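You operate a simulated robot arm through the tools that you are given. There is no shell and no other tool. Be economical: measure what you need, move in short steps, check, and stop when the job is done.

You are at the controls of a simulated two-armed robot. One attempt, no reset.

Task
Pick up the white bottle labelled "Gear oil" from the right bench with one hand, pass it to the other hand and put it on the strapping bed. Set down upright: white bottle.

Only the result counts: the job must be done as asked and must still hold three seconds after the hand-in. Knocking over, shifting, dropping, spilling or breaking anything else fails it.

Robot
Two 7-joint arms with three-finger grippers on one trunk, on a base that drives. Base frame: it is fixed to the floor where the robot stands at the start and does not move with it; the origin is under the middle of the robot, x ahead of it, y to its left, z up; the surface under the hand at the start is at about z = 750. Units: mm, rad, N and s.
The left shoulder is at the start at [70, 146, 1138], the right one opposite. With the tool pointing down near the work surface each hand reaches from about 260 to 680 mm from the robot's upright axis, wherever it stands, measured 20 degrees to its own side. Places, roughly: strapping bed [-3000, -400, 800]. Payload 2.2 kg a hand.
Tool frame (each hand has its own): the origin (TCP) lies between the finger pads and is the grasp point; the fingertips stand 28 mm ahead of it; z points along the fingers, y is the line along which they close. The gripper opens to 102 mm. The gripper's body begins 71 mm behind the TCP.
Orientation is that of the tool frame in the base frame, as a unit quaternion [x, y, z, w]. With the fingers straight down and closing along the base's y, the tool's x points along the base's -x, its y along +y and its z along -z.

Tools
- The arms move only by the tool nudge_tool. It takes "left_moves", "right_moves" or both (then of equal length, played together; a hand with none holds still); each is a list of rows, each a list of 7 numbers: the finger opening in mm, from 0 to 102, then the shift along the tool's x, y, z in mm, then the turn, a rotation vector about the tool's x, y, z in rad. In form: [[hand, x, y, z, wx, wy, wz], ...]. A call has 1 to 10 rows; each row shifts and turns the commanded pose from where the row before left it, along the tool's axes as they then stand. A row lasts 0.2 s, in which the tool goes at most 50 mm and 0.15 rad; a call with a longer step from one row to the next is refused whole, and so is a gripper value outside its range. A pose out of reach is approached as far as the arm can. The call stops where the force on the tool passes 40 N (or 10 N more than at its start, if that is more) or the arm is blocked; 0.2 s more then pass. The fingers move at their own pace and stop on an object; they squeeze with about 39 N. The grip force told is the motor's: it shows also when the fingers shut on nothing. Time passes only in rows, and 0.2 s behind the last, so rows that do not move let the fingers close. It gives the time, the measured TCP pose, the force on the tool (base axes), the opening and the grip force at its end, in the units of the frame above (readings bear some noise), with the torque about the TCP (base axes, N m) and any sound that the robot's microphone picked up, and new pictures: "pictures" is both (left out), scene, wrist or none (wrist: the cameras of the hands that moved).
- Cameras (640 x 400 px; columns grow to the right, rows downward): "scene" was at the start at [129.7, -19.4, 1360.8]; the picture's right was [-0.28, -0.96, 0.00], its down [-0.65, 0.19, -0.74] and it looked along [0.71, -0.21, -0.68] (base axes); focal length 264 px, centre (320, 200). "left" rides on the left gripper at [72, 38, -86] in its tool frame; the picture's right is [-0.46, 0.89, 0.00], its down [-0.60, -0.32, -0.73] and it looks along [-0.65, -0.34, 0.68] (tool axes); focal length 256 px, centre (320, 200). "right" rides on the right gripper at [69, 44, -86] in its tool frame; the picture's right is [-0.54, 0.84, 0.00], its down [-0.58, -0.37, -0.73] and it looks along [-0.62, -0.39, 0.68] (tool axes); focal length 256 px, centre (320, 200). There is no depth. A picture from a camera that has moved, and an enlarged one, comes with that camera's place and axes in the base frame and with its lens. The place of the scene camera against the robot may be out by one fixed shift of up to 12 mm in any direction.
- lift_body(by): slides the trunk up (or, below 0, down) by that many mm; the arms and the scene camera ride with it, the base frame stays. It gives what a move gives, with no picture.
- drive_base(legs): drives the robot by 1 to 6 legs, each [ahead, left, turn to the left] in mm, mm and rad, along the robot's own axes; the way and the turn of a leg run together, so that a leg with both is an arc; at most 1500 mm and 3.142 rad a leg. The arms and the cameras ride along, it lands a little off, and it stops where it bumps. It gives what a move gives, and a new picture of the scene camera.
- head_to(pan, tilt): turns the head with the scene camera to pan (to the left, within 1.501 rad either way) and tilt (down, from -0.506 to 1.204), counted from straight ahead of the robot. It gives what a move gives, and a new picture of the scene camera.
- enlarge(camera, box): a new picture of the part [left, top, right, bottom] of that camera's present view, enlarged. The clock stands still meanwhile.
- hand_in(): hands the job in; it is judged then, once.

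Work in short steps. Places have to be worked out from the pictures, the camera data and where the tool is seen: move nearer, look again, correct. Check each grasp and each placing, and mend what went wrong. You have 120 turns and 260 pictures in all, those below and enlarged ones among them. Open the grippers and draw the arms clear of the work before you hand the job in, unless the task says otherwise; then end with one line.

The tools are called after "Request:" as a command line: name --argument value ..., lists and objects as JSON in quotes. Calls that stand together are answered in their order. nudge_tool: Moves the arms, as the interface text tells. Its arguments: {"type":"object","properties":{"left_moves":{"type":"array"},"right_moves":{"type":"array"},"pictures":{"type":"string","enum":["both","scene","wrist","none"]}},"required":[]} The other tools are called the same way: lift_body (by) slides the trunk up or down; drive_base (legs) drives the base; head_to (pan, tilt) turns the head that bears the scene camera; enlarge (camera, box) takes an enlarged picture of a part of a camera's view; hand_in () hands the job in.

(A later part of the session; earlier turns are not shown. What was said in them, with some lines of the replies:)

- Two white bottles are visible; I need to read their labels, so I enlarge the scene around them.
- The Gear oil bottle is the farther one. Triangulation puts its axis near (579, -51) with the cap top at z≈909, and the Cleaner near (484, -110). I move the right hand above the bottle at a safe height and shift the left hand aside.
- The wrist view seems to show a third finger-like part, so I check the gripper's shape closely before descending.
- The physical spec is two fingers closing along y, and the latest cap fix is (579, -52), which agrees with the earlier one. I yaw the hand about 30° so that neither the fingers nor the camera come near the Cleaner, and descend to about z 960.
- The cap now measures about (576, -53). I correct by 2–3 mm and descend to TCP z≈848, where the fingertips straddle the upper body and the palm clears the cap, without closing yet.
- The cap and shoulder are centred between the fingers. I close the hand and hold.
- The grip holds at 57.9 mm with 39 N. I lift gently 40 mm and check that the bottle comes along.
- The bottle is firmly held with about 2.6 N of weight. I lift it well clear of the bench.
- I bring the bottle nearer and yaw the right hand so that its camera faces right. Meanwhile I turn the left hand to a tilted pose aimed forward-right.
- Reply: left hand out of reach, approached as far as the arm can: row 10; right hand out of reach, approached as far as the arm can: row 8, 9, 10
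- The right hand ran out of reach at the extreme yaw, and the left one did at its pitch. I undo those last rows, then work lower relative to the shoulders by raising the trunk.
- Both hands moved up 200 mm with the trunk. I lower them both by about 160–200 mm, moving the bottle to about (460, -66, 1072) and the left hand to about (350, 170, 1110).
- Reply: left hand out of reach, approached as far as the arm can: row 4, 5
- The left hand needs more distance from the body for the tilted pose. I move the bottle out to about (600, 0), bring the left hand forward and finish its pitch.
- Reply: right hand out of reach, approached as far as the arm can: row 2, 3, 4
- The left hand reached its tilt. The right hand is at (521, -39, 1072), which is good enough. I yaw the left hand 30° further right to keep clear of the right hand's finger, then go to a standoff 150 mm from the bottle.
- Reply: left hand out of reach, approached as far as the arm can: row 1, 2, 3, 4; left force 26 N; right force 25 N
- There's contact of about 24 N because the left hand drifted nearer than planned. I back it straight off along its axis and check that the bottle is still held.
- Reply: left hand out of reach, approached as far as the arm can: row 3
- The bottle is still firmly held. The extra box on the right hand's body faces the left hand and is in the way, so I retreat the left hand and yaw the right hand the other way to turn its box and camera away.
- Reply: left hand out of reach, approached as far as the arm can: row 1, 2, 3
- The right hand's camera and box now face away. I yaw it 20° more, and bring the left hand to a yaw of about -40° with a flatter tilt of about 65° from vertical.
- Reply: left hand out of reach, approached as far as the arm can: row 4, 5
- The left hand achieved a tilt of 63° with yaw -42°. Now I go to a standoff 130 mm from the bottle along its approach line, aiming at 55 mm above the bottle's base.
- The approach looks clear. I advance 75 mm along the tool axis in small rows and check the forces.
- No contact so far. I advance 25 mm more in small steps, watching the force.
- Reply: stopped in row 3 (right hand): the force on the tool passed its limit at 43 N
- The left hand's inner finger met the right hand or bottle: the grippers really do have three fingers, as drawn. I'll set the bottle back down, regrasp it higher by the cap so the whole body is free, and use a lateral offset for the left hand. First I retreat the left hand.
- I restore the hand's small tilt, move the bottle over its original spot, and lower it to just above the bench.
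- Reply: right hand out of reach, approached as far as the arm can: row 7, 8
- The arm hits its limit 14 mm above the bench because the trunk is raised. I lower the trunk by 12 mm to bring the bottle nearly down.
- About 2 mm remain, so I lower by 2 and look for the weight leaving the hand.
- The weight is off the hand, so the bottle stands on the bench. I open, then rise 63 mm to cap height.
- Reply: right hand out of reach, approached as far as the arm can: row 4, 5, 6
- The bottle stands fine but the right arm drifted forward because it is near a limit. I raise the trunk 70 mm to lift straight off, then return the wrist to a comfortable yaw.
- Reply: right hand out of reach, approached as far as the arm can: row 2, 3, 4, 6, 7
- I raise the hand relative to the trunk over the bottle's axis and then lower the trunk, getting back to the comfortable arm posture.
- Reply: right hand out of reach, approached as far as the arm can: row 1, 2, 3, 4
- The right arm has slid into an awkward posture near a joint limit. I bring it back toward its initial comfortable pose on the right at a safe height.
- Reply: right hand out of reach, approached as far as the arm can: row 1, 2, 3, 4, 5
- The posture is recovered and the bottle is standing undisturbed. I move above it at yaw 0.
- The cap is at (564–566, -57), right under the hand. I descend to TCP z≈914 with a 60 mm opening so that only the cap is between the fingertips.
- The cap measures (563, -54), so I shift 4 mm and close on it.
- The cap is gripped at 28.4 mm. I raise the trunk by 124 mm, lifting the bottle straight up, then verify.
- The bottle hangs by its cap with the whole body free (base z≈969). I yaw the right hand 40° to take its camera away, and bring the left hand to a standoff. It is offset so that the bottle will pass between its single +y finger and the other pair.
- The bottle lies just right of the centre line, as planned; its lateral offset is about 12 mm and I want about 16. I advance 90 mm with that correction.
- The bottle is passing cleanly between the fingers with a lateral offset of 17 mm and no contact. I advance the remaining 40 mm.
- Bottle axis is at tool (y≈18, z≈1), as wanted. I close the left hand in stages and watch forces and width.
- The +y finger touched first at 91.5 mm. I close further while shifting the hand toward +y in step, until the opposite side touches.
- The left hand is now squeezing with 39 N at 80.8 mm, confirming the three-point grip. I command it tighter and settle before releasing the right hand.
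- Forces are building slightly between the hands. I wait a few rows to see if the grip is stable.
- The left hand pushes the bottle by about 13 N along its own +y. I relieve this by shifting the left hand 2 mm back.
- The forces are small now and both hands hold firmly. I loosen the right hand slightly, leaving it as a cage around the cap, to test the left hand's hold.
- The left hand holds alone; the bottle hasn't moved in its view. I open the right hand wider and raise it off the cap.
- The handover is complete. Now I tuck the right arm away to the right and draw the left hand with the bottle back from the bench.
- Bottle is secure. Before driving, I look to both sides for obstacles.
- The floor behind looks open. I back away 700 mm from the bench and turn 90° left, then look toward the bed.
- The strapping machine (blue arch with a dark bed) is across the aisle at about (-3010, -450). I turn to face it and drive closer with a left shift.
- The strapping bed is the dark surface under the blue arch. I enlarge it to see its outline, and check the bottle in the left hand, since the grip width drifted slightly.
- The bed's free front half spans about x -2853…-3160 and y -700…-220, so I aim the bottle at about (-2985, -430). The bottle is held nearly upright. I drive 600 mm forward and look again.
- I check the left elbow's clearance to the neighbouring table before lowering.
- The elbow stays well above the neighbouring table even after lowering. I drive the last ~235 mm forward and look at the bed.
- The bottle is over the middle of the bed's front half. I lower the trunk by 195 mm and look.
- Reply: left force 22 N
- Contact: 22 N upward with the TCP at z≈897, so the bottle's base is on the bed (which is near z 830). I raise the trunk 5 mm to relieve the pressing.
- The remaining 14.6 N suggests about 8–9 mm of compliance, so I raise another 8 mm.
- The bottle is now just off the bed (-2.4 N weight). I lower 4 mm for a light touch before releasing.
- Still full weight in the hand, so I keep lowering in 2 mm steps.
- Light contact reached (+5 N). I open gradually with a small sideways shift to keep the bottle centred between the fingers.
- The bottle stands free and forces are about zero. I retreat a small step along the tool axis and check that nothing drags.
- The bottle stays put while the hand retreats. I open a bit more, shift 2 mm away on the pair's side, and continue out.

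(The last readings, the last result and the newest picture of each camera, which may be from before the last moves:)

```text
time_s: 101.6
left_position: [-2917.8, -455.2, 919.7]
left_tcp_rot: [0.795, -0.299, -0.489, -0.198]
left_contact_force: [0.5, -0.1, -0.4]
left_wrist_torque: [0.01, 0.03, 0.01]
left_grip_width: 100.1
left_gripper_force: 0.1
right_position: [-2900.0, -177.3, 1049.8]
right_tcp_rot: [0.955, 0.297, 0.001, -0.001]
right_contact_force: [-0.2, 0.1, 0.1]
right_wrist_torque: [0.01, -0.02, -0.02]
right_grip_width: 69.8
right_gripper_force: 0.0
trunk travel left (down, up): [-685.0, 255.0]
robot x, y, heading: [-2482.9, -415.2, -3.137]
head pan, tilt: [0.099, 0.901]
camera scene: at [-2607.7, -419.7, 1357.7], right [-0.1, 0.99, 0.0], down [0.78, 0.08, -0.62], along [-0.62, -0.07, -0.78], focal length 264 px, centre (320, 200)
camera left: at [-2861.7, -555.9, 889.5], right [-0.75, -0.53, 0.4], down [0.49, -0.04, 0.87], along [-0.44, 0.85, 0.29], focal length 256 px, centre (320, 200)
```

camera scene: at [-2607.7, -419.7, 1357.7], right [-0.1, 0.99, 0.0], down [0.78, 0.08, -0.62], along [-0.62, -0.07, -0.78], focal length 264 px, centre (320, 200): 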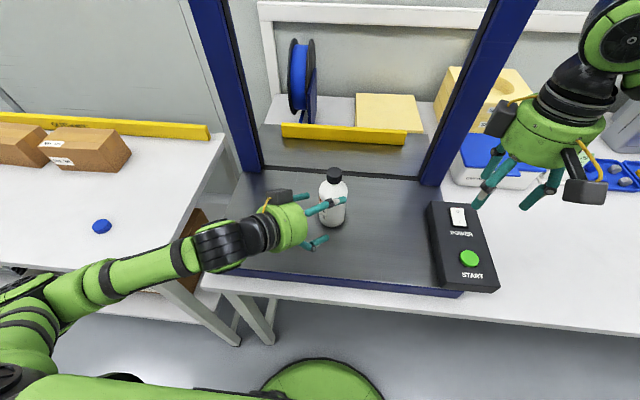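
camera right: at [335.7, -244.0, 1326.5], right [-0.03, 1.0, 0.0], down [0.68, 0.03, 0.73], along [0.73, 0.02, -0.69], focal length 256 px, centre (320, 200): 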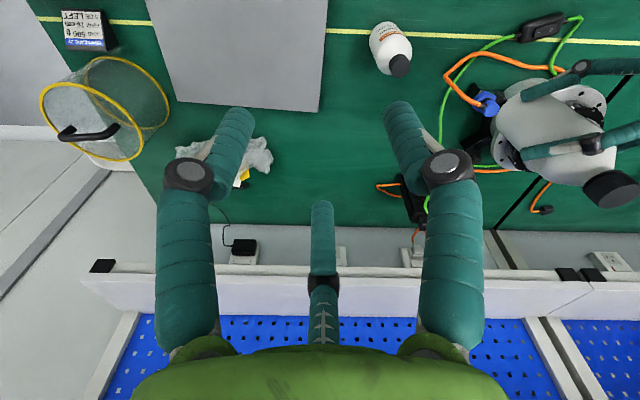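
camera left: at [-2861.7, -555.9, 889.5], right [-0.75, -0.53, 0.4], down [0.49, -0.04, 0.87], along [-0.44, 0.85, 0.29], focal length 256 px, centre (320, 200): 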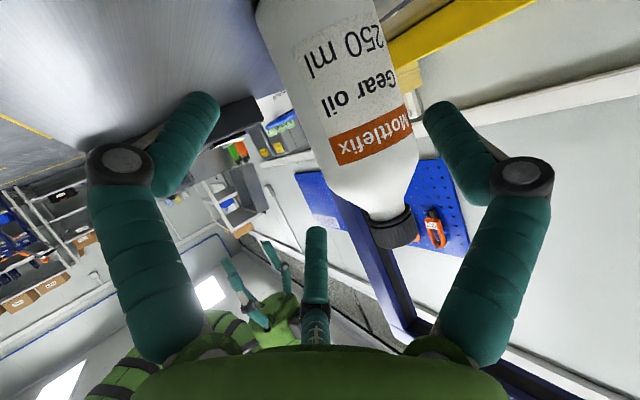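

The bottle stands upright on its own. I withdraw the left hand another 90 mm.

Request:
nudge_tool --left_moves '[[100, 0, 0, -30, 0, 0, 0], [100, 0, 0, -30, 0, 0, 0], [100, 0, 0, -30, 0, 0, 0], [100, 0, 0, 0, 0, 0, 0]]' --pictures "scene"

Request:
enlarge --camera "scene" --box '[260, 140, 420, 260]'

```text
time_s: 102.6
left_position: [-2895.2, -512.5, 933.5]
left_tcp_rot: [0.795, -0.299, -0.49, -0.198]
left_contact_force: [0.3, 0.5, -0.1]
left_wrist_torque: [-0.05, -0.01, -0.01]
left_grip_width: 99.7
left_gripper_force: 0.0
left hand out of reach, approached as far as the arm can: row 2, 3
right_position: [-2899.5, -177.4, 1050.9]
right_tcp_rot: [0.955, 0.297, 0.001, -0.001]
right_contact_force: [0.2, -0.6, 0.7]
right_wrist_torque: [-0.04, -0.04, 0.0]
right_grip_width: 70.0
right_gripper_force: 0.1
trunk travel left (down, up): [-685.0, 255.0]
robot x, y, heading: [-2480.6, -418.6, -3.133]
head pan, tilt: [0.099, 0.901]
camera scene: at [-2607.3, -419.7, 1357.7], right [-0.1, 0.99, 0.0], down [0.78, 0.08, -0.62], along [-0.62, -0.07, -0.78], focal length 264 px, centre (320, 200)
```

scene: 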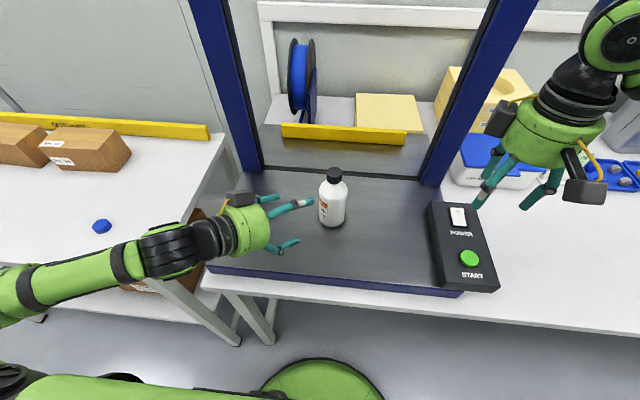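

```text
3.33 times, centred on (340, 200) of scene
camera zoom: at [-2607.3, -419.7, 1357.7], right [-0.1, 0.99, 0.0], down [0.78, 0.08, -0.62], along [-0.62, -0.07, -0.78], focal length 881 px, centre (253, 200)
```

zoom: 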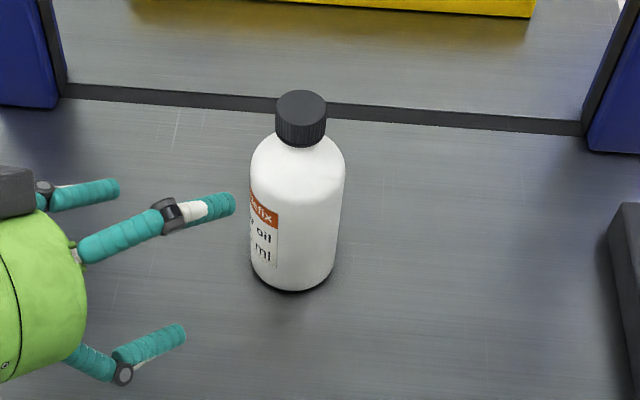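

The Gear oil bottle stands upright on the bed. I raise the trunk and back the robot away so that both arms are clear.

Request:
lift_body --by 150

Request:
drive_base --legs '[[-400, 0, 0]]'

Request:
head_to --pan 0.0 --tilt 0.65

```text
time_s: 104.3
left_position: [-2894.2, -513.0, 1084.5]
left_tcp_rot: [0.794, -0.298, -0.491, -0.198]
left_contact_force: [0.5, 0.4, 0.0]
left_wrist_torque: [0.0, -0.03, 0.01]
left_grip_width: 100.0
left_gripper_force: 0.1
right_position: [-2899.7, -178.6, 1199.6]
right_tcp_rot: [0.955, 0.298, 0.001, 0.0]
right_contact_force: [0.4, -0.2, 0.0]
right_wrist_torque: [0.0, 0.02, 0.02]
right_grip_width: 69.9
right_gripper_force: 0.0
trunk travel left (down, up): [-835.0, 105.0]
robot x, y, heading: [-2482.9, -416.2, -3.14]
head pan, tilt: [0.099, 0.901]
```

```text
time_s: 106.9
left_position: [-2491.7, -510.3, 1083.1]
left_tcp_rot: [0.794, -0.302, -0.488, -0.201]
left_contact_force: [-0.5, 0.3, -1.2]
left_wrist_torque: [-0.01, 0.04, -0.02]
left_grip_width: 99.9
left_gripper_force: 0.1
right_position: [-2493.0, -173.2, 1201.0]
right_tcp_rot: [0.956, 0.294, 0.003, -0.001]
right_contact_force: [-0.6, -0.3, -0.1]
right_wrist_torque: [0.01, 0.0, 0.0]
right_grip_width: 69.8
right_gripper_force: 0.1
trunk travel left (down, up): [-835.0, 105.0]
robot x, y, heading: [-2078.1, -414.4, 3.139]
head pan, tilt: [0.099, 0.901]
camera scene: at [-2203.7, -418.6, 1507.5], right [-0.1, 1.0, 0.0], down [0.78, 0.08, -0.62], along [-0.62, -0.06, -0.78], focal length 264 px, centre (320, 200)
```

scene: 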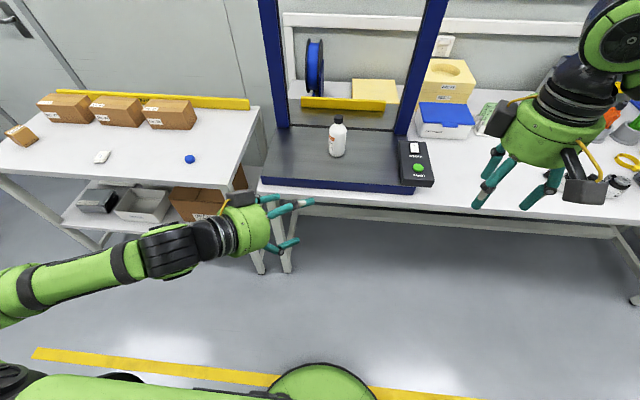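

```text
time_s: 107.6
left_position: [-2491.0, -509.7, 1084.5]
left_tcp_rot: [0.793, -0.303, -0.489, -0.201]
left_contact_force: [0.0, -0.6, -0.1]
left_wrist_torque: [0.03, -0.01, -0.03]
left_grip_width: 100.0
left_gripper_force: 0.1
right_position: [-2490.5, -174.1, 1201.6]
right_tcp_rot: [0.956, 0.293, 0.002, -0.001]
right_contact_force: [-0.7, -0.1, 1.1]
right_wrist_torque: [0.01, 0.0, 0.01]
right_grip_width: 70.0
right_gripper_force: 0.0
trunk travel left (down, up): [-835.0, 105.0]
robot x, y, heading: [-2076.0, -413.5, 3.139]
head pan, tilt: [0.0, 0.649]
camera scene: at [-2212.8, -411.1, 1528.2], right [0.0, 1.0, 0.0], down [0.6, 0.0, -0.8], along [-0.8, 0.0, -0.6], focal length 264 px, centre (320, 200)
```

scene: 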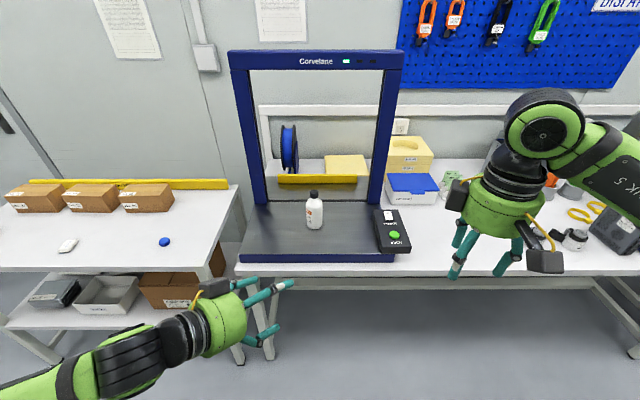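

The bottle stands upright on the strapping bed, both grippers are open and both arms are clear, so I hand in.

Request:
hand_in

```text
The job is handed in.
```

The "Gear oil" bottle was picked up with the right hand and passed to the left. It stood upright on the strapping bed in the last picture before hand-in, with both grippers open and the arms clear. I saw nothing else moved.
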